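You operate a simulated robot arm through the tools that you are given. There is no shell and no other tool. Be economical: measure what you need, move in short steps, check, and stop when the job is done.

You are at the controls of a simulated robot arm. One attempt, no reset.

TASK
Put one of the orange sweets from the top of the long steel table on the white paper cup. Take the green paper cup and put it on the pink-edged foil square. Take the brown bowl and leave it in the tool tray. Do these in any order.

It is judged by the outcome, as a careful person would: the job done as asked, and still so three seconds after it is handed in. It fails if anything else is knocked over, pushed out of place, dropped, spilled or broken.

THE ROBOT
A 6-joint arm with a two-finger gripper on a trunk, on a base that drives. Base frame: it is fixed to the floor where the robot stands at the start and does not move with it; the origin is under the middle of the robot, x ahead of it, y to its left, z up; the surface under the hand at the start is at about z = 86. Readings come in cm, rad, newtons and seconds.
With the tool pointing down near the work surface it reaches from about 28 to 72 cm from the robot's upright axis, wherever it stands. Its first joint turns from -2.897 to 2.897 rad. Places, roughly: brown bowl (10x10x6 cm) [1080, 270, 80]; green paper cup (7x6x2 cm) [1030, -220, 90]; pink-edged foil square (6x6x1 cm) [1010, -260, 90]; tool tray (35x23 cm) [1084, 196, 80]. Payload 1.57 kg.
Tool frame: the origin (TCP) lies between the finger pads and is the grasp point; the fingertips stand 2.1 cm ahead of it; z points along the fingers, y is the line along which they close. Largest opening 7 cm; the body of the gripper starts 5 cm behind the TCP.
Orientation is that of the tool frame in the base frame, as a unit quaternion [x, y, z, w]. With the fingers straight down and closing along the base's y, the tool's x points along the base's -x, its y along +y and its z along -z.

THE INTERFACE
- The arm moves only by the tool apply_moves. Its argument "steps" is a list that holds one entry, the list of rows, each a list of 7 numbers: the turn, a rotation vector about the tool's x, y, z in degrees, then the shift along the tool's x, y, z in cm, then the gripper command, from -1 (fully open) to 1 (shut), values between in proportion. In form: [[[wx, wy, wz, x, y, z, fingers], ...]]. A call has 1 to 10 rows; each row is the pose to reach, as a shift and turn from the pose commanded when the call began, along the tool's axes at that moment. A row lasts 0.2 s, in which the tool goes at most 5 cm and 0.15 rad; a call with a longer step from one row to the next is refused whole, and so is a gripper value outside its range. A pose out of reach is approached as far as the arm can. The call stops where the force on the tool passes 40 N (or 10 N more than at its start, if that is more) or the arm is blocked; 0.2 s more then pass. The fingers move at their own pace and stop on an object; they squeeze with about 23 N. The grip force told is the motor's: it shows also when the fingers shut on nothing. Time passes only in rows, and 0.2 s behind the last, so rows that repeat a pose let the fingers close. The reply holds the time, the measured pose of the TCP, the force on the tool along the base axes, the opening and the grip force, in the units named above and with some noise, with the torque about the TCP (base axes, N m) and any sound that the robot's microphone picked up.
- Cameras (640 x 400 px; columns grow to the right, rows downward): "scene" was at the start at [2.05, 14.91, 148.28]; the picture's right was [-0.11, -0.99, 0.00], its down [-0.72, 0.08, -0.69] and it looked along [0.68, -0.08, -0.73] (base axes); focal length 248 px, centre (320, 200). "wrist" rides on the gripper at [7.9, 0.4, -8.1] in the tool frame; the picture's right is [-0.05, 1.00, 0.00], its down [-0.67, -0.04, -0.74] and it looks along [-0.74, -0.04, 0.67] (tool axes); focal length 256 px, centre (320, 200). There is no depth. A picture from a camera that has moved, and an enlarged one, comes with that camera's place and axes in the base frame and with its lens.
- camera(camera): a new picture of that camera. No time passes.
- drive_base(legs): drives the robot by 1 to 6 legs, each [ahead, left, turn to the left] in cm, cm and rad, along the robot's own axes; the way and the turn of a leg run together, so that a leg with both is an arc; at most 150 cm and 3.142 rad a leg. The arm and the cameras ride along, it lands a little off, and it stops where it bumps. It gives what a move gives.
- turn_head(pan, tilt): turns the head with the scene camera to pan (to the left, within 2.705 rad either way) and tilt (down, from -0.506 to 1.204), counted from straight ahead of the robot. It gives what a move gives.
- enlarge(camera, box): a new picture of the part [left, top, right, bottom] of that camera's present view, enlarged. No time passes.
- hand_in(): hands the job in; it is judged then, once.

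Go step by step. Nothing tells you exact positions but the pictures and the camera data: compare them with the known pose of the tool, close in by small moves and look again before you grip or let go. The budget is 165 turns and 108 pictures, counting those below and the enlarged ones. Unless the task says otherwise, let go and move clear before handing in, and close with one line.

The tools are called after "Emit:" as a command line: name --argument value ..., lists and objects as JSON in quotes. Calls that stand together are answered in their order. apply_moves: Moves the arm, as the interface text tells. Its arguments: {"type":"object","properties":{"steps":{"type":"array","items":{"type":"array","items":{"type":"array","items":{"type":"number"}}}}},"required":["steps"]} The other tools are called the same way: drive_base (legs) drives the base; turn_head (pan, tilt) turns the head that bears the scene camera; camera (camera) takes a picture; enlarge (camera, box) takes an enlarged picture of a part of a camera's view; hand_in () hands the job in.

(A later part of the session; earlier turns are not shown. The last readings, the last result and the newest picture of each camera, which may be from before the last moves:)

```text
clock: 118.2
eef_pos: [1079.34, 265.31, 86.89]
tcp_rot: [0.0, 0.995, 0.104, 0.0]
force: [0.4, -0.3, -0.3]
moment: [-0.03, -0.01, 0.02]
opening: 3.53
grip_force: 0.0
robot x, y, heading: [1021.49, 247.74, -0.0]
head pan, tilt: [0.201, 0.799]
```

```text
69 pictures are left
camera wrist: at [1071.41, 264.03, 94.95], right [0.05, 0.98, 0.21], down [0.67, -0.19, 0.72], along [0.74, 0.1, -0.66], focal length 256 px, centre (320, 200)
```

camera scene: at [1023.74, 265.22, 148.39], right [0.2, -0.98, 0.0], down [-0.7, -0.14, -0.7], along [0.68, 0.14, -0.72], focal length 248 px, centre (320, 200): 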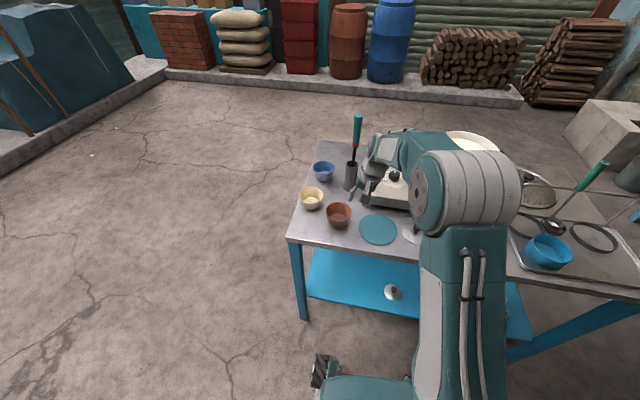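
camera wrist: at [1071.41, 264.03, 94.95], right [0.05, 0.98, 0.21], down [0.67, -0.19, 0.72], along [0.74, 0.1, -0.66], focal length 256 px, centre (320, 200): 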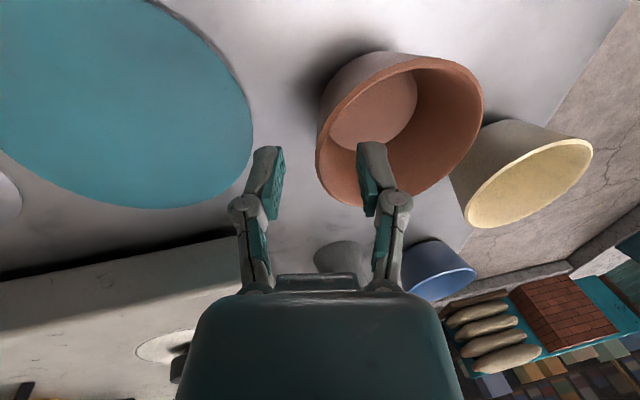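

The rim passes midway between the fingers. I'll go 2.7 cm deeper and close.

Emit:
apply_moves --steps '[[[0, 0, 0, 0, 0, 1.2, 0], [0, 0, 0, 0, 0, 2.2, 0], [0, 0, 0, 0, 0, 2.7, 0], [0, 0, 0, 0, 0, 2.7, 0.4], [0, 0, 0, 0, 0, 2.7, 0.7], [0, 0, 0, 0, 0, 2.7, 1], [0, 0, 0, 0, 0, 2.7, 1], [0, 0, 0, 0, 0, 2.7, 1]]]'

Emit:
camera --camera "wrist"

```text
clock: 120.0
eef_pos: [1079.33, 265.8, 84.55]
tcp_rot: [0.001, 0.995, 0.104, 0.0]
force: [3.4, 1.6, 10.9]
moment: [0.47, 0.29, -0.2]
opening: 0.61
grip_force: 23.4
robot x, y, heading: [1021.56, 247.91, 0.001]
head pan, tilt: [0.201, 0.799]
```

```text
68 pictures are left
camera wrist: at [1071.43, 264.56, 92.43], right [0.05, 0.98, 0.21], down [0.67, -0.19, 0.72], along [0.74, 0.1, -0.66], focal length 256 px, centre (320, 200)
```

wrist: 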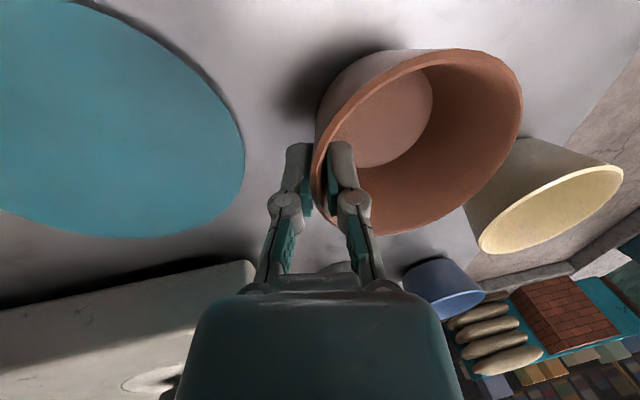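

Gripped on the wall. I'll lift straight up and check.

Emit:
apply_moves --steps '[[[0, 0, 0, 0, 0.2, -1, 1], [0, 0, 0, 0, 0.6, -3, 1], [0, 0, 0, 0, 1.3, -6, 1], [0, 0, 0, 0, 1.9, -9, 1], [0, 0, 0, 0, 2.5, -12, 1], [0, 0, 0, 0, 3.0, -14, 1]]]'

Emit:
camera --camera "wrist"

Emit:
camera --camera "scene"

```text
clock: 121.4
eef_pos: [1079.27, 265.88, 98.65]
tcp_rot: [0.0, 0.995, 0.104, 0.0]
force: [0.6, 0.0, -1.5]
moment: [-0.03, -0.01, -0.01]
opening: 0.61
grip_force: 22.6
robot x, y, heading: [1021.48, 248.26, -0.002]
head pan, tilt: [0.201, 0.799]
```

```text
67 pictures are left
camera wrist: at [1071.4, 264.55, 106.7], right [0.05, 0.98, 0.21], down [0.67, -0.19, 0.72], along [0.74, 0.1, -0.66], focal length 256 px, centre (320, 200)
```

wrist: 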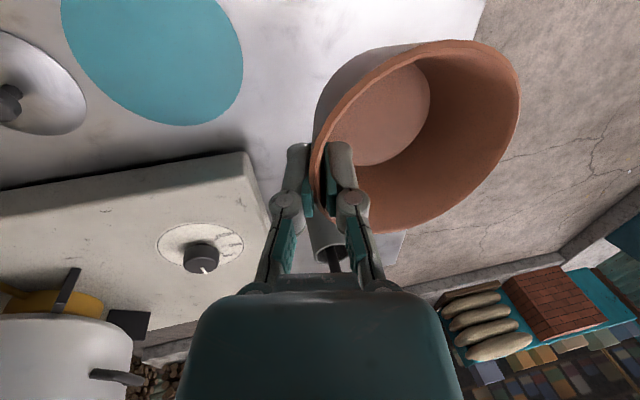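

```text
66 pictures are left
camera scene: at [1023.74, 265.22, 148.39], right [0.2, -0.98, 0.0], down [-0.7, -0.14, -0.7], along [0.68, 0.14, -0.72], focal length 248 px, centre (320, 200)
```

scene: 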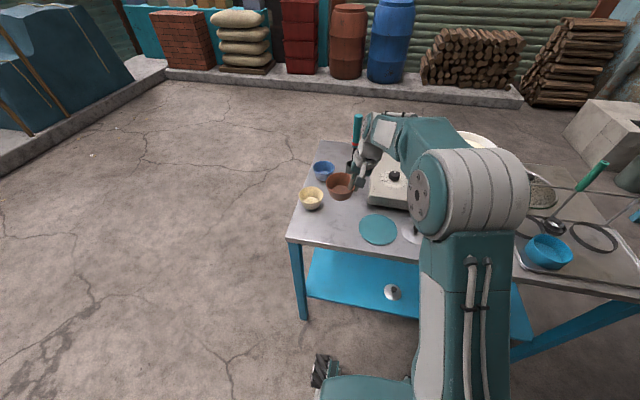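

The bowl is held level. I'll raise it more and slide the base right by 60 cm to bring it over the tray.

Emit:
apply_moves --steps '[[[0, 0, 0, 0, 0.8, -4, 1], [0, 0, 0, 0, 1.7, -8, 1], [0, 0, 0, 0, 2.5, -12, 1], [0, 0, 0, 0, 3.0, -14, 1]]]'

Emit:
drive_base --legs '[[0, -60, 0]]'

Emit:
camera --camera "wrist"

Emit:
camera --camera "scene"

```text
clock: 122.4
eef_pos: [1079.31, 266.29, 113.06]
tcp_rot: [-0.001, 0.995, 0.104, -0.001]
force: [-0.8, 1.0, -2.0]
moment: [-0.05, 0.01, 0.02]
opening: 0.59
grip_force: 23.2
robot x, y, heading: [1021.61, 247.87, 0.003]
head pan, tilt: [0.201, 0.799]
```

```text
clock: 125.8
eef_pos: [1079.46, 207.05, 112.98]
tcp_rot: [-0.003, 0.995, 0.103, -0.001]
force: [0.2, 0.3, -1.2]
moment: [-0.07, -0.03, 0.02]
opening: 0.6
grip_force: 22.9
robot x, y, heading: [1022.15, 187.96, 0.008]
head pan, tilt: [0.201, 0.799]
```

```text
65 pictures are left
camera wrist: at [1071.59, 205.7, 121.07], right [0.05, 0.98, 0.2], down [0.67, -0.18, 0.72], along [0.74, 0.1, -0.66], focal length 256 px, centre (320, 200)
```

wrist: 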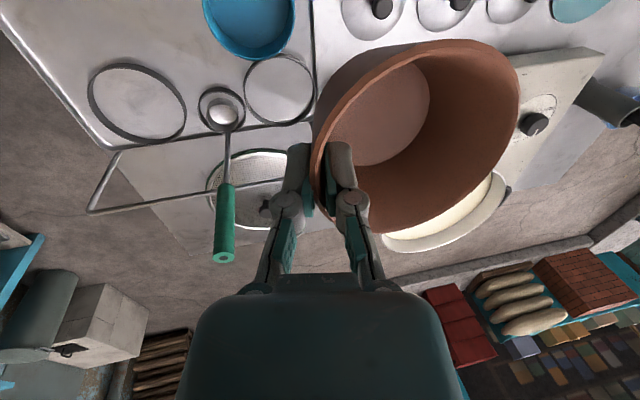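

```text
64 pictures are left
camera scene: at [1023.89, 205.86, 148.35], right [0.21, -0.98, 0.0], down [-0.7, -0.15, -0.7], along [0.68, 0.14, -0.72], focal length 248 px, centre (320, 200)
```

scene: 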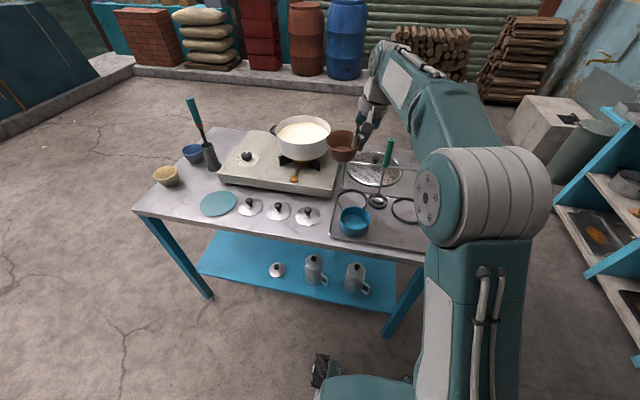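

I'll set the bowl at about (1079.8, 191.5), clear of the ring, the saucepan and the ladle. First I move across at height, then down to about 5 cm above the tray.

Emit:
apply_moves --steps '[[[0, 0, 0, -0.1, -4.8, -1.02, 1], [0, 0, 0, -0.2, -9.6, -2.04, 1], [0, 0, 0, -0.3, -14.4, -3.06, 1], [0, 0, 0, -0.3, -19.2, -4.09, 1], [0, 0, 0, -0.3, -20.2, 0.8, 1], [0, 0, 0, -0.3, -21.2, 5.6, 1], [0, 0, 0, -0.3, -22.2, 10.4, 1], [0, 0, 0, -0.3, -23.2, 15.3, 1], [0, 0, 0, -0.3, -23.2, 15.3, 1]]]'

Emit:
camera --camera "wrist"

Emit:
enlarge --camera "scene" --box '[260, 110, 500, 260]'

```text
clock: 127.8
eef_pos: [1079.67, 187.38, 93.52]
tcp_rot: [-0.004, 0.994, 0.105, 0.0]
force: [1.0, -0.5, -1.1]
moment: [-0.03, -0.03, 0.0]
opening: 0.59
grip_force: 23.2
robot x, y, heading: [1022.14, 187.87, 0.008]
head pan, tilt: [0.201, 0.799]
```

```text
63 pictures are left
camera wrist: at [1071.78, 185.87, 101.51], right [0.05, 0.98, 0.21], down [0.67, -0.19, 0.72], along [0.74, 0.1, -0.66], focal length 256 px, centre (320, 200)
```

wrist: 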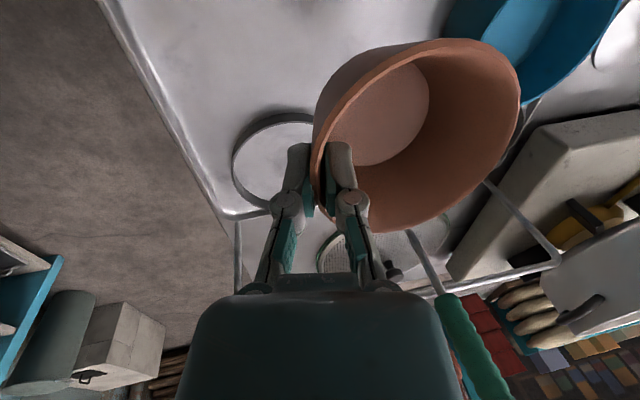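

```text
2.67 times, centred on (380, 185) of scene
camera zoom: at [1023.92, 205.33, 148.41], right [0.21, -0.98, 0.0], down [-0.7, -0.15, -0.7], along [0.68, 0.14, -0.72], focal length 663 px, centre (160, 240)
```

zoom: 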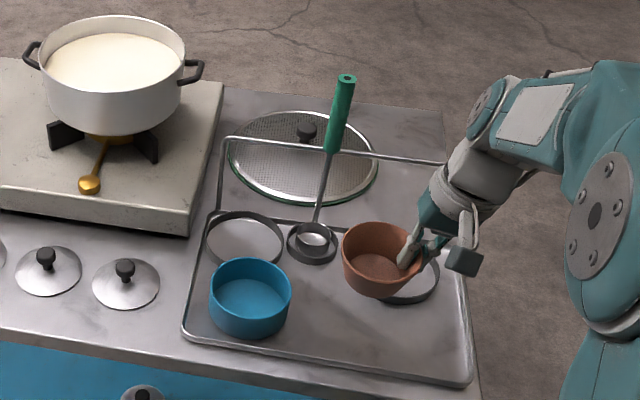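

It is clear of everything. I'll lower vertically, gently towards contact.

Emit:
apply_moves --steps '[[[0, 0, 0, 0, -0.6, 3, 1], [0, 0, 0, 0, -1.15, 5.5, 1], [0, 0, 0, 0, -1.45, 7.0, 1], [0, 0, 0, 0, -1.56, 7.5, 1], [0, 0, 0, 0, -1.56, 7.5, 1]]]'

Emit:
camera --camera "wrist"

Emit:
enlarge --camera "scene" --box '[260, 110, 500, 260]'

```text
clock: 129.0
eef_pos: [1079.85, 187.2, 85.66]
tcp_rot: [-0.003, 0.994, 0.105, 0.0]
force: [0.2, -0.2, -1.8]
moment: [-0.02, -0.05, -0.05]
opening: 0.6
grip_force: 23.1
robot x, y, heading: [1021.92, 188.1, 0.012]
head pan, tilt: [0.201, 0.799]
```

```text
61 pictures are left
camera wrist: at [1071.91, 185.83, 93.75], right [0.05, 0.98, 0.21], down [0.67, -0.19, 0.72], along [0.74, 0.1, -0.66], focal length 256 px, centre (320, 200)
```

wrist: 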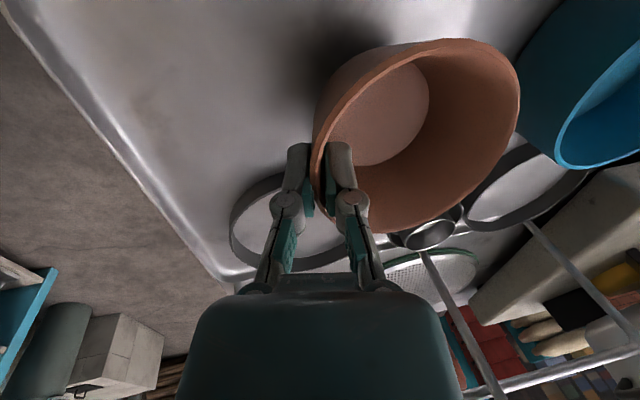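

```text
2.67 times, centred on (380, 185) of scene
camera zoom: at [1023.92, 205.35, 148.41], right [0.21, -0.98, 0.0], down [-0.7, -0.15, -0.7], along [0.68, 0.14, -0.72], focal length 663 px, centre (160, 240)
```

zoom: 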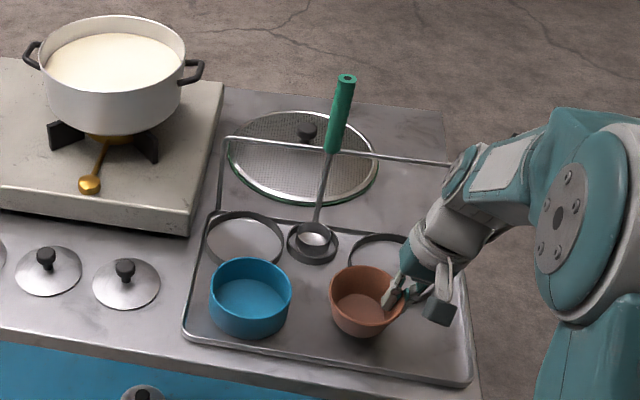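

Nearly down. I'll shift 0.5 cm towards the front and lower until I feel contact.

Emit:
apply_moves --steps '[[[0, 0, 0, 0.5, 0, 0, 1], [0, 0, 0, 0.5, -0.06, 0.3, 1], [0, 0, 0, 0.5, -0.08, 0.4, 1], [0, 0, 0, 0.5, -0.08, 0.4, 1]]]'

```text
clock: 130.0
eef_pos: [1079.33, 187.23, 85.17]
tcp_rot: [-0.003, 0.994, 0.105, -0.001]
force: [0.4, 1.2, -0.8]
moment: [-0.03, -0.01, 0.01]
opening: 0.61
grip_force: 23.3
robot x, y, heading: [1022.17, 187.94, 0.006]
head pan, tilt: [0.201, 0.799]
```

Emit:
apply_moves --steps '[[[0, 0, 0, 0, -0.03, 0.15, 1], [0, 0, 0, 0, -0.06, 0.3, 1], [0, 0, 0, 0, -0.06, 0.3, 1]]]'

```text
clock: 130.8
eef_pos: [1079.22, 187.27, 84.92]
tcp_rot: [-0.003, 0.994, 0.105, 0.0]
force: [0.3, -1.3, 9.7]
moment: [0.29, 0.35, 0.08]
opening: 0.58
grip_force: 22.2
robot x, y, heading: [1022.06, 188.35, 0.004]
head pan, tilt: [0.201, 0.799]
```

Contact at TCP z ≈ 84.9. I'll open a little and back out along the tool.

Emit:
apply_moves --steps '[[[0, 0, 0, 0, 0, 0, 0.5], [0, 0, 0, 0, 0, 0, 0.3], [0, 0, 0, 0, 0, 0, 0.3], [0, 0, 0, 0, 0, -1.5, 0.3], [0, 0, 0, 0, 0, -4, 0.3], [0, 0, 0, 0, 0, -8, 0.3], [0, 0, 0, 0, 0, -12, 0.3]]]'

Emit:
camera --camera "wrist"

Emit:
enlarge --camera "scene" --box '[260, 110, 500, 260]'

```text
clock: 132.4
eef_pos: [1079.34, 184.68, 96.72]
tcp_rot: [-0.004, 0.994, 0.105, -0.001]
force: [-1.1, -0.4, -0.4]
moment: [-0.01, 0.03, 0.03]
opening: 2.46
grip_force: 0.0
robot x, y, heading: [1021.72, 187.99, 0.007]
head pan, tilt: [0.201, 0.799]
```

```text
59 pictures are left
camera wrist: at [1071.54, 183.38, 104.71], right [0.05, 0.98, 0.21], down [0.67, -0.19, 0.72], along [0.74, 0.1, -0.66], focal length 256 px, centre (320, 200)
```

wrist: 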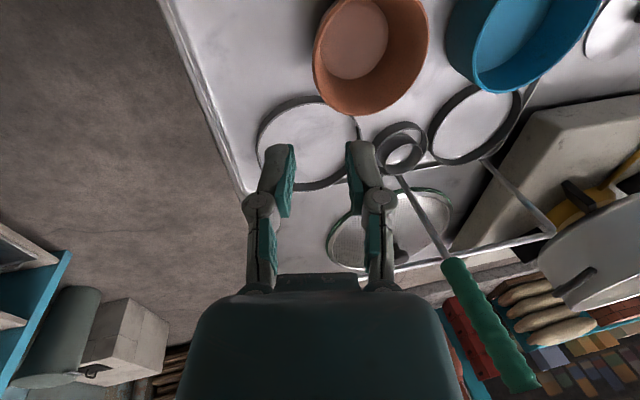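

```text
2.67 times, centred on (380, 185) of scene
camera zoom: at [1023.9, 205.32, 148.41], right [0.21, -0.98, 0.0], down [-0.7, -0.15, -0.7], along [0.68, 0.14, -0.72], focal length 663 px, centre (160, 240)
```

zoom: 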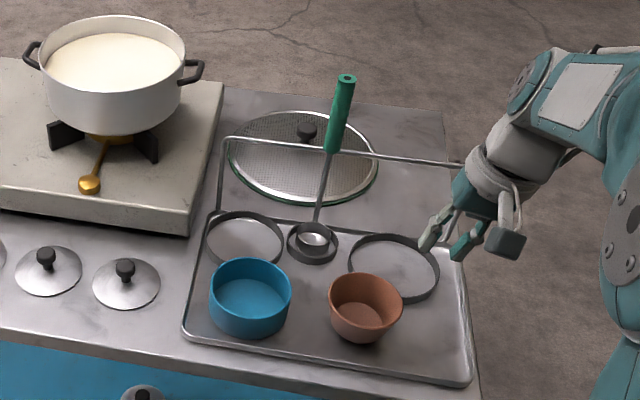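

The bowl stands in the tray. Now I'll raise, straighten and retract the arm.

Emit:
apply_moves --steps '[[[0, 0, 0, 0, 0.9, -4.3, 0], [0, 0, 0, 0, 1.8, -8.6, -1], [3, 0, 0, 1, 2.7, -12.9, -1], [6, 0, 0, 3, 3.6, -17, -1], [9, 0, 0, 6, 4.3, -20, -1], [12, 0, 0, 10, 4.6, -21.5, -1], [12, 0, 0, 14, 4.6, -21.5, -1], [12, 0, 0, 18, 4.6, -21.5, -1], [12, 0, 0, 22, 4.6, -21.5, -1], [12, 0, 0, 25, 4.6, -21.5, -1]]]'

Emit:
turn_head --pan -1.6 --tilt 0.25

Emit:
camera --camera "scene"

Emit:
turn_head --pan -2.6 --tilt 0.25

Emit:
camera --camera "scene"

```text
clock: 134.6
eef_pos: [1054.47, 184.49, 118.71]
tcp_rot: [-0.003, 1.0, 0.0, -0.001]
force: [0.5, 0.0, 0.0]
moment: [0.01, 0.03, 0.0]
opening: 7.01
grip_force: 0.1
robot x, y, heading: [1021.97, 188.23, 0.003]
head pan, tilt: [0.201, 0.799]
```

```text
clock: 136.4
eef_pos: [1054.46, 184.6, 118.7]
tcp_rot: [-0.003, 1.0, 0.0, 0.001]
force: [-0.1, -0.6, 0.0]
moment: [-0.01, -0.04, 0.03]
opening: 6.99
grip_force: 0.1
robot x, y, heading: [1021.99, 188.28, 0.008]
head pan, tilt: [-1.6, 0.25]
```

```text
57 pictures are left
camera scene: at [1015.64, 194.37, 153.33], right [-1.0, 0.02, 0.0], down [0.01, 0.25, -0.97], along [-0.02, -0.97, -0.25], focal length 248 px, centre (320, 200)
```

scene: 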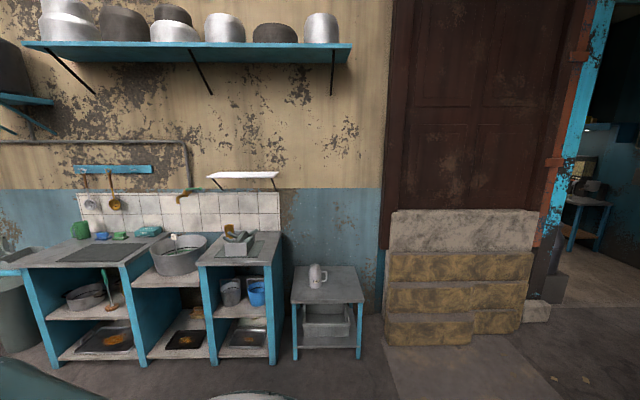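

```text
clock: 137.6
eef_pos: [1054.5, 184.64, 118.76]
tcp_rot: [-0.002, 1.0, 0.0, 0.0]
force: [0.6, -0.5, 0.0]
moment: [0.02, 0.01, 0.03]
opening: 7.0
grip_force: 0.0
robot x, y, heading: [1022.09, 187.9, 0.003]
head pan, tilt: [-2.601, 0.25]
```

```text
56 pictures are left
camera scene: at [1007.88, 198.83, 153.33], right [-0.52, 0.85, 0.0], down [0.21, 0.13, -0.97], along [-0.83, -0.51, -0.25], focal length 248 px, centre (320, 200)
```

scene: 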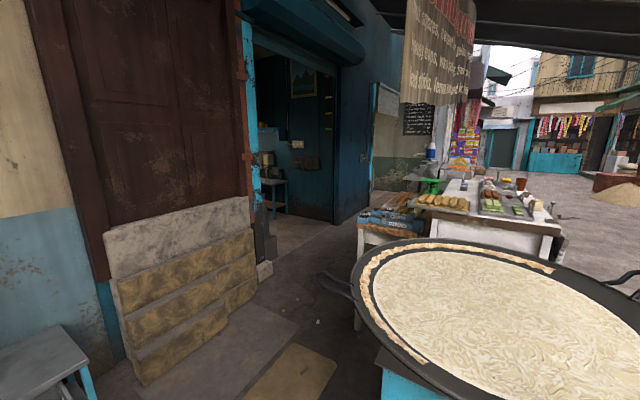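

There is a doorway near x 640–820 at y ≈ 0, reached by a corridor behind the carts. I'll check the floor there for obstacles.

Emit:
enlarge --camera "scene" --box '[100, 200, 420, 400]'

Emit:
turn_head --pan -2.1 --tilt 0.6

Emit:
camera --camera "scene"

```text
2.00 times, centred on (260, 300) of scene
camera zoom: at [1007.88, 198.83, 153.33], right [-0.52, 0.85, 0.0], down [0.21, 0.13, -0.97], along [-0.83, -0.51, -0.25], focal length 497 px, centre (440, 0)
```

zoom: 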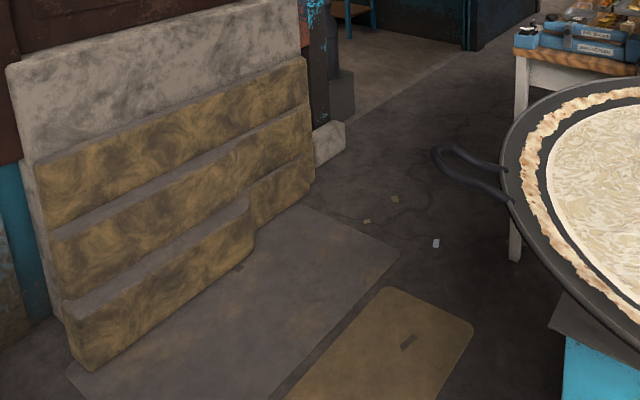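

```text
clock: 138.6
eef_pos: [1054.44, 184.62, 118.73]
tcp_rot: [-0.003, 1.0, 0.0, 0.0]
force: [-0.2, -0.5, -0.1]
moment: [0.01, 0.0, 0.0]
opening: 7.02
grip_force: 0.0
robot x, y, heading: [1021.66, 187.67, 0.001]
head pan, tilt: [-2.1, 0.6]
```

```text
54 pictures are left
camera scene: at [1011.43, 196.04, 150.11], right [-0.87, 0.5, 0.0], down [0.28, 0.49, -0.83], along [-0.41, -0.72, -0.56], focal length 248 px, centre (320, 200)
```

scene: 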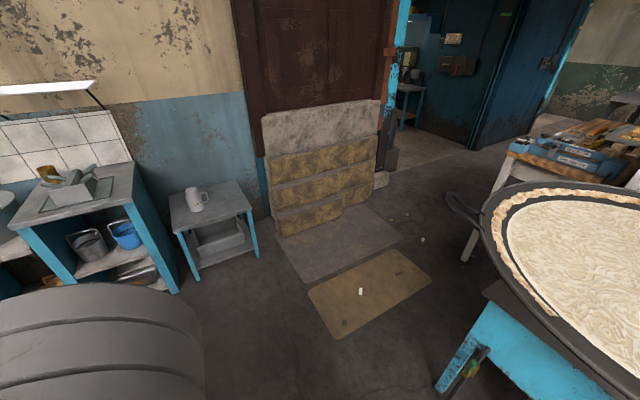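

Those mats are flat on the floor and the corridor is about 95 cm wide. I'll go diagonally into it and back along y ≈ 90 to the doorway.

Emit:
drive_base --legs '[[-40, -50, 0], [-32, -46, 0], [-110, 0, 0]]'

Emit:
turn_head --pan -1.9 --tilt 0.4

Emit:
camera --camera "scene"

Emit:
turn_head --pan -1.1 --tilt 0.4

Emit:
camera --camera "scene"

```text
clock: 150.2
eef_pos: [870.99, 87.53, 118.73]
tcp_rot: [-0.008, 1.0, 0.001, 0.0]
force: [-0.6, -0.1, -0.1]
moment: [-0.05, -0.01, 0.01]
opening: 7.0
grip_force: 0.1
robot x, y, heading: [838.17, 90.67, 0.016]
head pan, tilt: [-2.1, 0.6]
```

```text
clock: 151.0
eef_pos: [870.91, 87.65, 118.76]
tcp_rot: [-0.008, 1.0, 0.0, 0.0]
force: [-0.1, -0.1, -1.0]
moment: [0.02, -0.01, 0.01]
opening: 7.0
grip_force: 0.1
robot x, y, heading: [838.48, 90.55, 0.019]
head pan, tilt: [-1.901, 0.4]
```

```text
53 pictures are left
camera scene: at [829.33, 97.55, 151.92], right [-0.95, 0.31, 0.0], down [0.12, 0.37, -0.92], along [-0.28, -0.88, -0.39], focal length 248 px, centre (320, 200)
```

scene: 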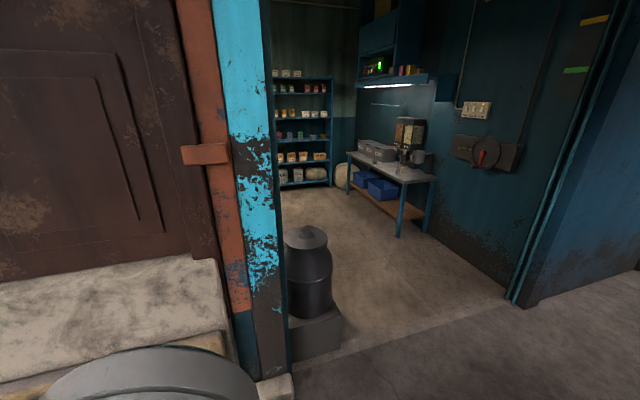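

```text
clock: 152.1
eef_pos: [870.97, 87.61, 118.77]
tcp_rot: [-0.008, 1.0, 0.0, 0.0]
force: [0.2, 0.4, 0.9]
moment: [0.03, 0.0, 0.0]
opening: 7.0
grip_force: 0.2
robot x, y, heading: [838.3, 90.37, 0.016]
head pan, tilt: [-1.1, 0.4]
```

```text
52 pictures are left
camera scene: at [836.52, 98.17, 151.93], right [-0.88, -0.47, 0.0], down [-0.18, 0.34, -0.92], along [0.43, -0.81, -0.39], focal length 248 px, centre (320, 200)
```

scene: 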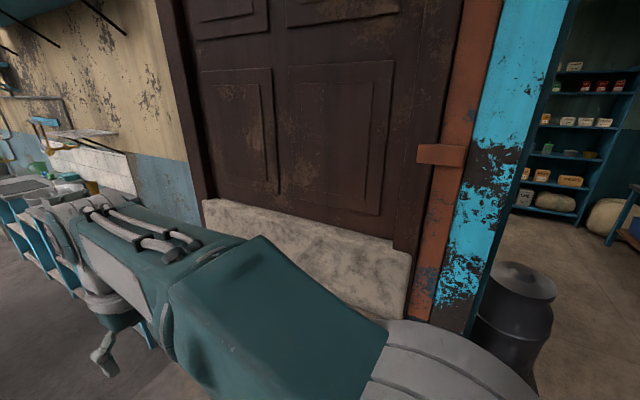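

The doorway is clear between x ≈ 640 and 780. I'll line up at x ≈ 715 and go in.

Emit:
drive_base --legs '[[-122, -10, -0.015], [0, -70, 0], [0, -70, 0]]'

Emit:
turn_head --pan -0.5 --tilt 0.35

Emit:
camera --camera "scene"

```text
clock: 165.2
eef_pos: [751.08, -64.3, 118.75]
tcp_rot: [0.0, 1.0, -0.002, -0.001]
force: [0.3, -0.5, 0.2]
moment: [-0.01, 0.0, 0.03]
opening: 7.0
grip_force: 0.1
robot x, y, heading: [718.45, -60.67, -0.004]
head pan, tilt: [-1.1, 0.4]
```

```text
clock: 166.2
eef_pos: [751.14, -64.54, 118.75]
tcp_rot: [0.0, 1.0, 0.0, 0.0]
force: [0.4, -1.4, -0.1]
moment: [0.02, 0.01, 0.02]
opening: 7.01
grip_force: 0.0
robot x, y, heading: [718.09, -61.1, 0.001]
head pan, tilt: [-0.499, 0.351]
```

```text
51 pictures are left
camera scene: at [720.64, -49.57, 152.37], right [-0.48, -0.88, 0.0], down [-0.3, 0.16, -0.94], along [0.82, -0.45, -0.34], focal length 248 px, centre (320, 200)
```

scene: 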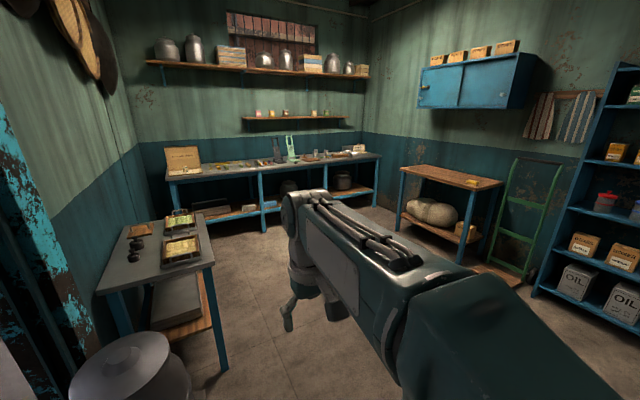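

The work table on the far wall holds the cup area. I'll drive round to about (948, -222), facing it.

Emit:
drive_base --legs '[[0, -90, 0], [150, -35, 0], [80, -36, 0]]'

Emit:
turn_head --pan 0.0 --tilt 0.6

Emit:
camera --camera "scene"

Emit:
camera --camera "wrist"

```text
refused: leg 2 is longer than a leg can be; nothing moved
```

```text
clock: 167.1
eef_pos: [751.01, -64.5, 118.71]
tcp_rot: [0.0, 1.0, -0.001, 0.0]
force: [-0.1, -0.5, 0.8]
moment: [-0.01, -0.02, 0.0]
opening: 6.99
grip_force: 0.0
robot x, y, heading: [718.54, -60.93, 0.001]
head pan, tilt: [0.0, 0.6]
```

```text
50 pictures are left
camera scene: at [721.3, -45.15, 150.1], right [0.0, -1.0, 0.0], down [-0.56, 0.0, -0.83], along [0.83, 0.0, -0.57], focal length 248 px, centre (320, 200)
```

scene: 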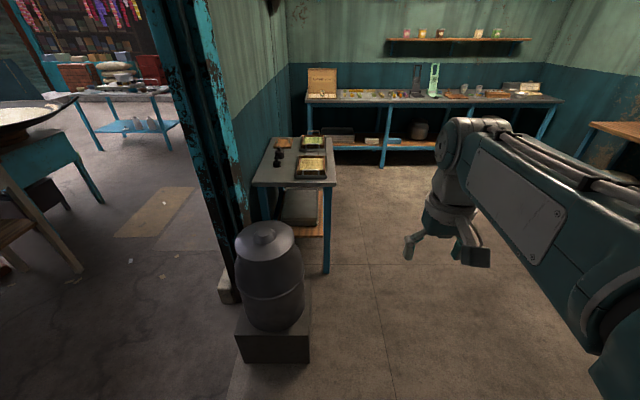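

```text
49 pictures are left
camera wrist: at [743.09, -64.13, 126.87], right [0.05, 1.0, 0.0], down [0.67, -0.04, 0.74], along [0.74, -0.04, -0.67], focal length 256 px, centre (320, 200)
```

wrist: 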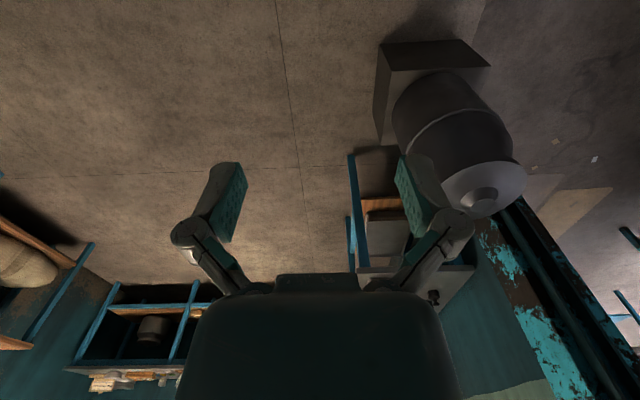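

The leg was too long; I'll repeat it with shorter legs.

Emit:
drive_base --legs '[[0, -90, 0], [110, -30, 0], [115, -40, 0]]'

Emit:
camera --camera "scene"

Emit:
camera --camera "wrist"

```text
clock: 183.0
eef_pos: [977.74, -220.28, 118.78]
tcp_rot: [-0.008, 1.0, 0.0, 0.0]
force: [0.7, 0.0, -0.8]
moment: [-0.02, 0.01, 0.01]
opening: 6.99
grip_force: 0.1
robot x, y, heading: [944.92, -217.49, 0.02]
head pan, tilt: [0.0, 0.6]
```

```text
48 pictures are left
camera scene: at [947.71, -201.48, 150.09], right [0.02, -1.0, 0.0], down [-0.57, -0.01, -0.82], along [0.82, 0.01, -0.57], focal length 248 px, centre (320, 200)
```

scene: 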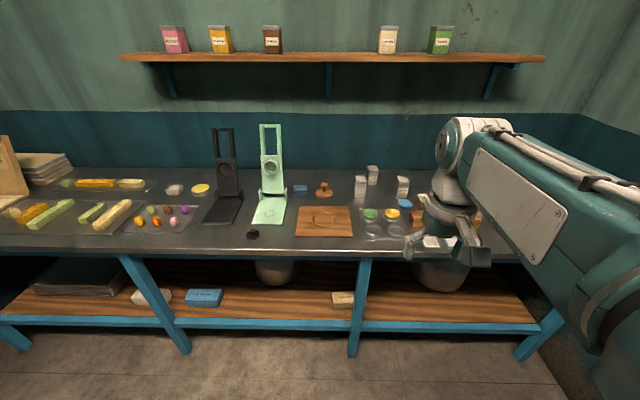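

```text
47 pictures are left
camera wrist: at [969.79, -220.12, 126.87], right [0.04, 1.0, 0.0], down [0.67, -0.03, 0.74], along [0.74, -0.03, -0.67], focal length 256 px, centre (320, 200)
```

wrist: 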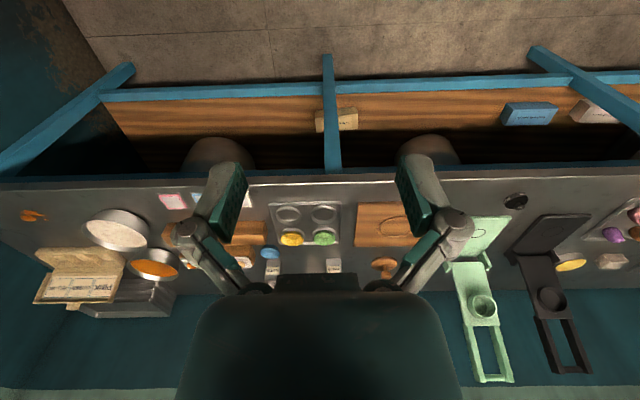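

I see a 2x2 tray with a green cup near (1028, -221), and pink-edged squares near (1011, -255). I'll drive a bit closer and view them from above.

Emit:
drive_base --legs '[[19, -17, -0.02]]'

Emit:
apply_moves --steps '[[[0, 0, 0, -4, 1, 0, -1], [0, 0, 0, -8, 2, 0, -1], [0, 0, 0, -12, 3, 0, -1], [0, 0, 0, -16, 4, 1, -1], [0, 0, 0, -19, 5, 2, -1]]]'

Emit:
camera --camera "wrist"

```text
clock: 184.8
eef_pos: [996.35, -237.29, 118.78]
tcp_rot: [0.005, 1.0, -0.001, 0.0]
force: [0.1, 1.1, -0.1]
moment: [-0.02, -0.01, 0.02]
opening: 7.03
grip_force: 0.1
robot x, y, heading: [963.81, -233.57, -0.011]
head pan, tilt: [0.0, 0.6]
```

```text
clock: 186.0
eef_pos: [1015.68, -233.11, 116.95]
tcp_rot: [0.005, 1.0, 0.0, 0.0]
force: [-0.1, -0.3, 0.0]
moment: [-0.02, 0.02, -0.01]
opening: 7.01
grip_force: 0.1
robot x, y, heading: [963.3, -233.85, -0.013]
head pan, tilt: [0.0, 0.6]
```

```text
46 pictures are left
camera wrist: at [1007.73, -232.69, 125.03], right [0.06, 1.0, 0.0], down [0.67, -0.04, 0.75], along [0.74, -0.05, -0.67], focal length 256 px, centre (320, 200)
```

wrist: 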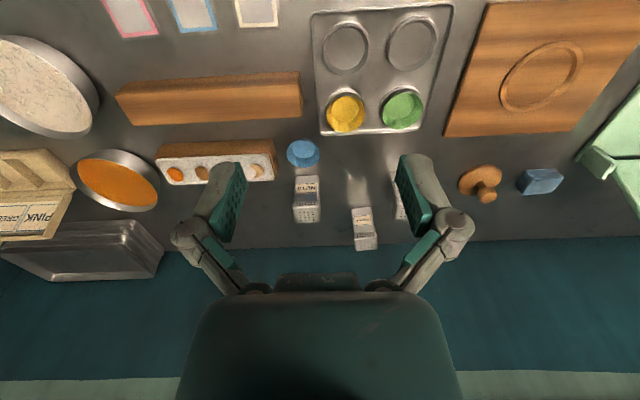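

Emit:
enlarge --camera "wrist" --box '[290, 0, 482, 150]'

Emit:
enlarge --camera "scene" --box '[330, 160, 530, 285]'

```text
2.67 times, centred on (386, 75) of wrist
camera zoom: at [1007.73, -232.69, 125.03], right [0.06, 1.0, 0.0], down [0.67, -0.04, 0.75], along [0.74, -0.05, -0.67], focal length 683 px, centre (144, 533)
```

zoom: 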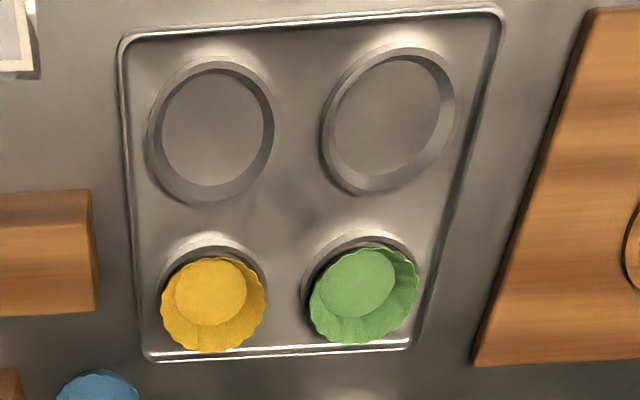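

```text
3.20 times, centred on (430, 222) of scene
camera zoom: at [967.0, -218.16, 150.09], right [-0.01, -1.0, 0.0], down [-0.57, 0.0, -0.82], along [0.82, -0.01, -0.57], focal length 795 px, centre (-32, 128)
```

zoom: 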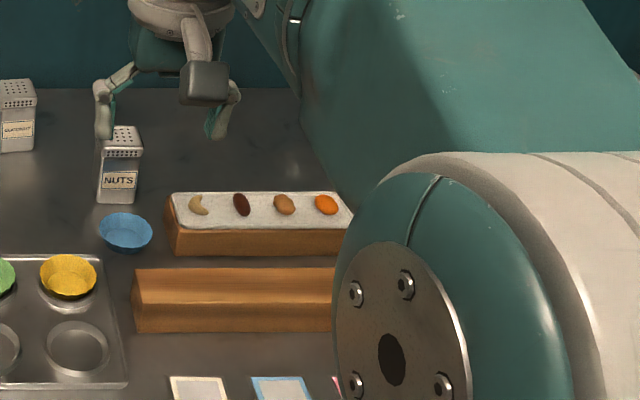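

The green cup sits in a muffin tin, its rim centred near (1028, -221.7). I'll move over it for a closer measurement.

Emit:
apply_moves --steps '[[[0, 0, 0, -2, 2.5, 2, -1], [0, 0, 0, -4, 5, 4, -1], [0, 0, 0, -6, 7.5, 6, -1], [0, 0, 0, -8, 10, 8, -1], [0, 0, 0, -10, 12, 10, -1], [0, 0, 0, -12, 13, 13, -1], [0, 0, 0, -12, 13, 15, -1], [0, 0, 0, -12, 13, 15, 0.2]]]'

Emit:
enlarge --camera "wrist" --box '[160, 0, 480, 200]'

Emit:
enlarge --camera "scene" --box '[220, 160, 460, 310]'

```text
clock: 187.8
eef_pos: [1027.65, -220.19, 101.78]
tcp_rot: [0.005, 1.0, 0.001, 0.0]
force: [-0.4, 0.6, -1.2]
moment: [0.0, -0.03, 0.02]
opening: 2.85
grip_force: 0.4
robot x, y, heading: [963.9, -233.77, -0.009]
head pan, tilt: [0.0, 0.6]
```

```text
2.00 times, centred on (320, 100) of wrist
camera zoom: at [1019.72, -219.74, 109.86], right [0.06, 1.0, 0.0], down [0.67, -0.04, 0.74], along [0.74, -0.05, -0.67], focal length 512 px, centre (320, 400)
```

zoom: 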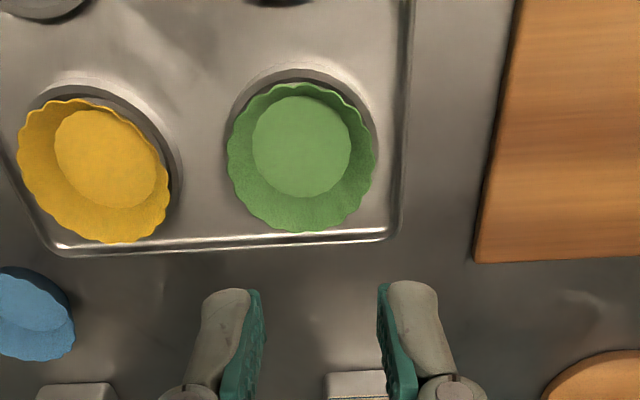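

```text
2.67 times, centred on (340, 235) of scene
camera zoom: at [967.07, -218.04, 150.08], right [-0.01, -1.0, 0.0], down [-0.57, 0.0, -0.82], along [0.82, -0.01, -0.57], focal length 663 px, centre (267, 107)
```

zoom: 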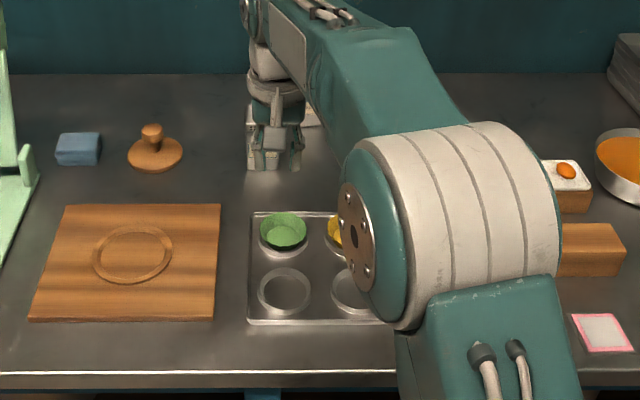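

The rim is at z ≈ 87.5–88, centred at (1028.9, -221.2) and about 6.3 cm wide. I'll grip across its diameter along the tin's diagonal, where the fingers clear the tin's lip, so I turn 45° and come down partway with open fingers.

Emit:
apply_moves --steps '[[[0, 0, 7.5, -0.2, -0.2, 0, -1], [0, 0, 15, -0.4, -0.4, 0, -1], [0, 0, 22.5, -0.6, -0.5, 0, -1], [0, 0, 30, -0.8, -0.7, 0, -1], [0, 0, 37.5, -1.0, -0.8, 1, -1], [0, 0, 45, -1.25, -1.0, 2.5, -1], [0, 0, 45, -1.25, -1.0, 4, -1], [0, 0, 45, -1.25, -1.0, 4, -1]]]'

Emit:
camera --camera "wrist"

```text
clock: 189.6
eef_pos: [1028.84, -221.13, 97.83]
tcp_rot: [0.387, 0.922, 0.001, 0.0]
force: [-0.2, 0.2, -0.5]
moment: [0.01, -0.02, -0.04]
opening: 6.98
grip_force: 0.1
robot x, y, heading: [963.9, -233.48, -0.003]
head pan, tilt: [0.0, 0.6]
```

```text
41 pictures are left
camera wrist: at [1023.65, -215.14, 105.98], right [0.75, 0.66, 0.0], down [0.44, -0.5, 0.74], along [0.49, -0.56, -0.67], focal length 256 px, centre (320, 200)
```

wrist: 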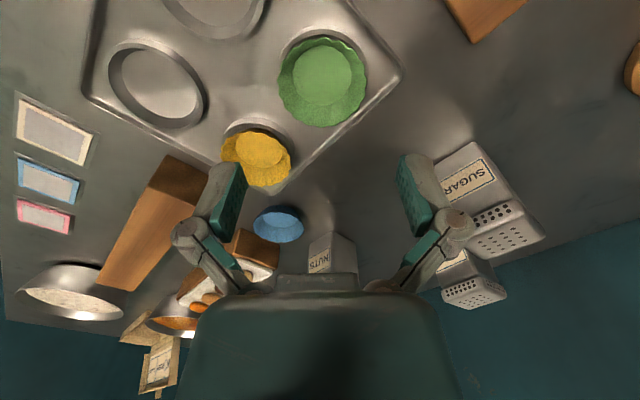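

Aligned: the rim centre reads (1028.95, -221.0). I'll descend until the tips are just above the rim.

Emit:
apply_moves --steps '[[[0, 0, 0, 0, 0.1, 3, -1], [0, 0, 0, 0, 0.1, 5.5, -1], [0, 0, 0, 0, 0.1, 7, -1], [0, 0, 0, 0, 0.1, 7, -1]]]'

Emit:
enlarge --camera "wrist" --box '[160, 70, 480, 270]'

```text
clock: 190.6
eef_pos: [1028.94, -221.01, 90.71]
tcp_rot: [0.387, 0.922, 0.0, -0.001]
force: [0.4, 0.7, 0.6]
moment: [0.0, -0.03, 0.04]
opening: 7.01
grip_force: 0.1
robot x, y, heading: [963.86, -234.05, -0.008]
head pan, tilt: [0.0, 0.6]
```

```text
2.00 times, centred on (320, 170) of wrist
camera zoom: at [1023.74, -215.14, 98.85], right [0.75, 0.66, 0.0], down [0.44, -0.5, 0.74], along [0.49, -0.56, -0.67], focal length 512 px, centre (320, 260)
```

zoom: 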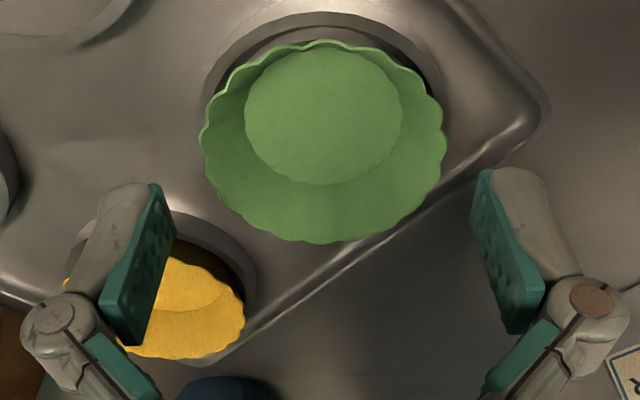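

The rim is centred between the tips with about 0.3 cm to spare each side. I'll lower carefully around it.

Emit:
apply_moves --steps '[[[0, 0, 0, 0, 0.1, 0.5, -1], [0, 0, 0, 0, 0.1, 1.0, -1], [0, 0, 0, 0, 0.1, 1.5, -1], [0, 0, 0, 0, 0.1, 1.5, -1]]]'

Emit:
enlarge --camera "wrist" --box '[160, 70, 480, 270]'

```text
clock: 191.6
eef_pos: [1029.16, -221.04, 89.17]
tcp_rot: [0.387, 0.922, 0.0, -0.001]
force: [0.1, -0.9, -0.7]
moment: [0.01, 0.0, -0.01]
opening: 7.01
grip_force: 0.0
robot x, y, heading: [963.94, -233.89, -0.012]
head pan, tilt: [0.0, 0.6]
```

```text
2.00 times, centred on (320, 170) of wrist
camera zoom: at [1023.83, -215.04, 97.28], right [0.75, 0.66, 0.0], down [0.44, -0.5, 0.74], along [0.49, -0.56, -0.67], focal length 512 px, centre (320, 260)
```

zoom: 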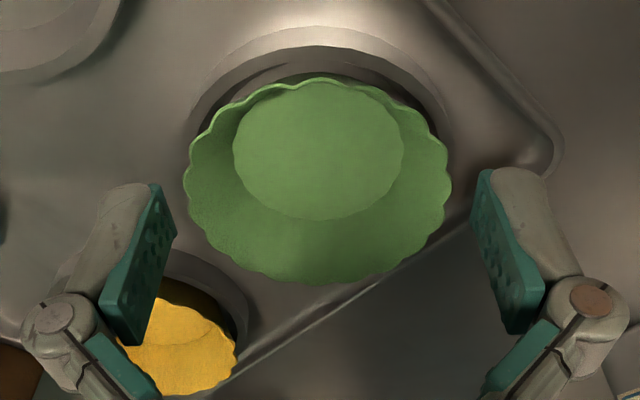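

The tips are now at the rim's level. I'll go 0.7 cm lower and then close.

Emit:
apply_moves --steps '[[[0, 0, 0, 0, 0, 0.35, -1], [0, 0, 0, 0, 0, 0.7, -1], [0, 0, 0, 0, 0, 0.7, -1]]]'

```text
clock: 192.4
eef_pos: [1029.08, -220.97, 88.51]
tcp_rot: [0.387, 0.922, 0.0, -0.001]
force: [0.1, 0.9, -0.3]
moment: [0.02, 0.02, 0.0]
opening: 7.0
grip_force: 0.1
robot x, y, heading: [963.37, -233.63, -0.011]
head pan, tilt: [0.0, 0.6]
```

Emit:
apply_moves --steps '[[[0, 0, 0, 0, 0, 0, -0.9], [0, 0, 0, 0, 0, 0, -0.8], [0, 0, 0, 0, 0, 0, -0.7], [0, 0, 0, 0, 0, 0, -0.6]]]'

Emit:
enlarge --camera "wrist" --box '[160, 70, 480, 270]'

```text
clock: 193.4
eef_pos: [1029.21, -221.12, 88.74]
tcp_rot: [0.388, 0.922, 0.001, 0.0]
force: [-7.9, -3.3, 17.2]
moment: [-0.38, 0.51, -0.07]
opening: 5.74
grip_force: 22.7
robot x, y, heading: [963.88, -234.1, -0.011]
head pan, tilt: [0.0, 0.6]
```

```text
2.00 times, centred on (320, 170) of wrist
camera zoom: at [1023.82, -215.16, 96.82], right [0.75, 0.66, 0.0], down [0.44, -0.5, 0.74], along [0.49, -0.56, -0.67], focal length 512 px, centre (320, 260)
```

zoom: 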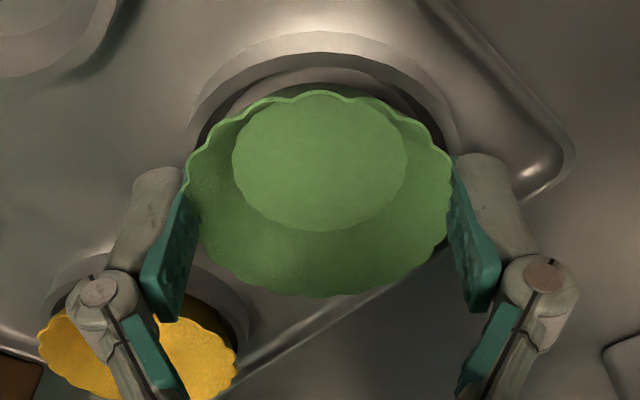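

Gripped at 5.7 cm. I'll lift gently.

Emit:
apply_moves --steps '[[[0, 0, 0, 0, 0, -0.5, -0.5], [0, 0, 0, 0, 0, -1, -0.5], [0, 0, 0, 0, 0, -2.5, -0.5], [0, 0, 0, 0, 0, -5, -0.5], [0, 0, 0, 0, 0, -8, -0.5], [0, 0, 0, 0, 0, -12, -0.5], [0, 0, 0, 0, 0, -12, -0.5]]]'

Emit:
camera --camera "wrist"

```text
clock: 195.0
eef_pos: [1028.87, -220.95, 100.47]
tcp_rot: [0.388, 0.922, 0.001, -0.001]
force: [0.6, 0.1, 0.0]
moment: [0.01, 0.0, -0.01]
opening: 5.37
grip_force: 22.5
robot x, y, heading: [964.01, -234.18, -0.008]
head pan, tilt: [0.0, 0.6]
```

```text
37 pictures are left
camera wrist: at [1023.71, -215.05, 108.65], right [0.75, 0.66, 0.0], down [0.44, -0.5, 0.74], along [0.49, -0.56, -0.67], focal length 256 px, centre (320, 200)
```

wrist: 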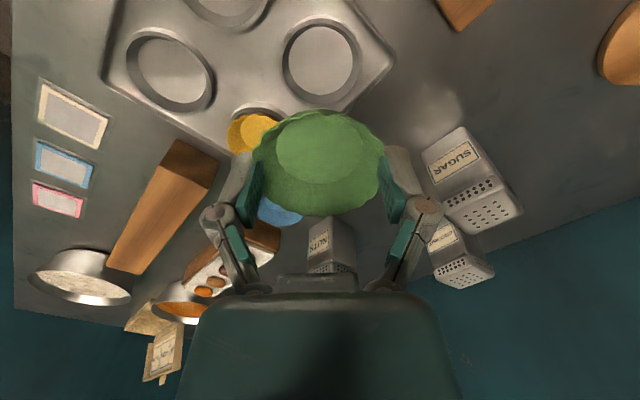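

Held. I'll check how the cup sits in the fingers and look for the foil square.

Emit:
enlarge --camera "wrist" --box '[210, 70, 450, 220]'

Emit:
enlarge --camera "wrist" --box '[0, 60, 192, 240]'

Emit:
camera --camera "scene"

```text
2.67 times, centred on (330, 145) of wrist
camera zoom: at [1023.71, -215.05, 108.65], right [0.75, 0.66, 0.0], down [0.44, -0.5, 0.74], along [0.49, -0.56, -0.67], focal length 683 px, centre (293, 347)
```

zoom: 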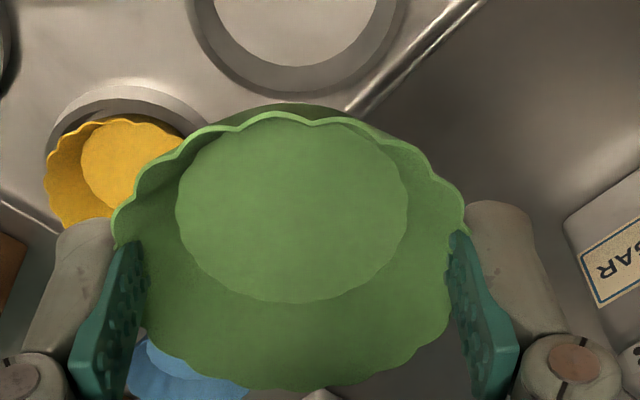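

```text
2.22 times, centred on (96, 150) of wrist
camera zoom: at [1023.71, -215.05, 108.65], right [0.75, 0.66, 0.0], down [0.44, -0.5, 0.74], along [0.49, -0.56, -0.67], focal length 569 px, centre (818, 311)
```

zoom: 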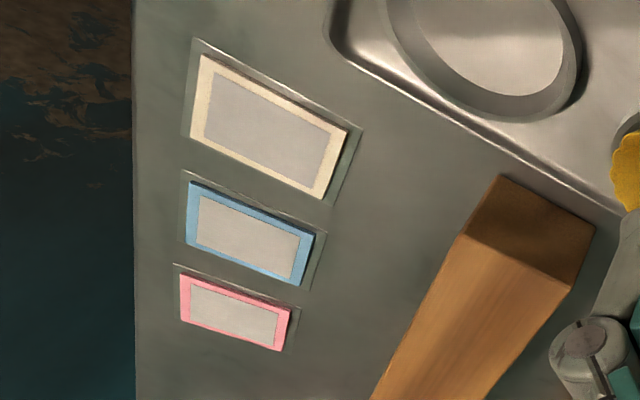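

```text
34 pictures are left
camera scene: at [967.07, -218.06, 150.08], right [-0.01, -1.0, 0.0], down [-0.57, 0.0, -0.82], along [0.82, -0.01, -0.57], focal length 248 px, centre (320, 200)
```

scene: 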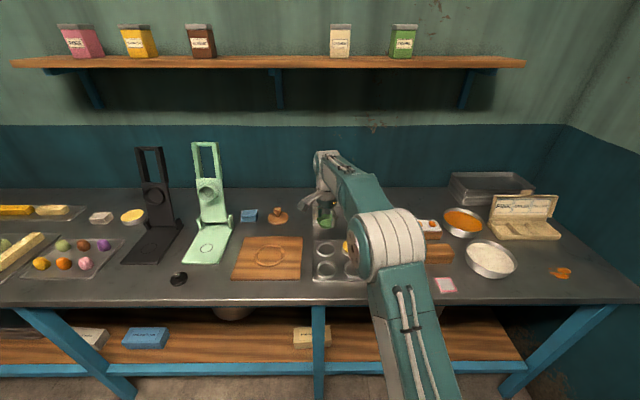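

The cup hangs level, rim about 1.4 cm below the TCP. The pink foil is near (1013.7, -256.4); I'll carry the cup over there.

Emit:
apply_moves --steps '[[[0, 0, 0, -1.8, -4.4, -1, -0.5], [0, 0, 0, -3.6, -8.8, -1, -0.5], [0, 0, 0, -5.4, -13.2, -1, -0.5], [0, 0, 0, -7.2, -17.6, -1, -0.5], [0, 0, 0, -9, -22, -1, -0.5], [0, 0, 0, -10.8, -26.4, -1, -0.5], [0, 0, 0, -12.6, -30.8, -1, -0.5], [0, 0, 0, -14.2, -34.4, -1, -0.5], [0, 0, 0, -14.7, -35.6, -1, -0.5], [0, 0, 0, -14.7, -35.6, -1, -0.5]]]'

Emit:
camera --camera "wrist"

```text
clock: 197.2
eef_pos: [1013.75, -256.4, 101.43]
tcp_rot: [0.387, 0.922, 0.001, 0.0]
force: [0.7, 0.4, -0.2]
moment: [-0.03, -0.05, 0.0]
opening: 5.37
grip_force: 22.2
robot x, y, heading: [963.7, -234.05, -0.008]
head pan, tilt: [0.0, 0.6]
```

```text
33 pictures are left
camera wrist: at [1008.55, -250.6, 109.62], right [0.75, 0.66, 0.0], down [0.44, -0.5, 0.74], along [0.49, -0.56, -0.67], focal length 256 px, centre (320, 200)
```

wrist: 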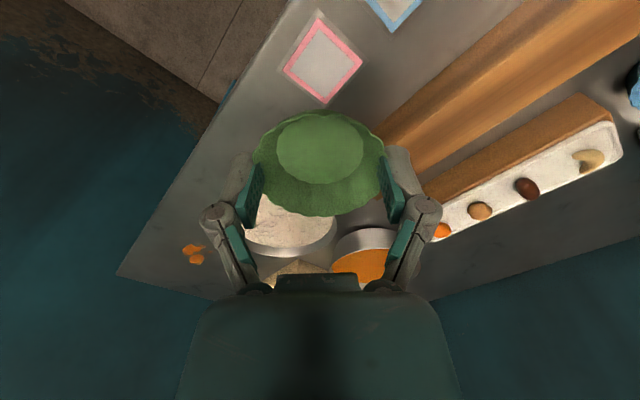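

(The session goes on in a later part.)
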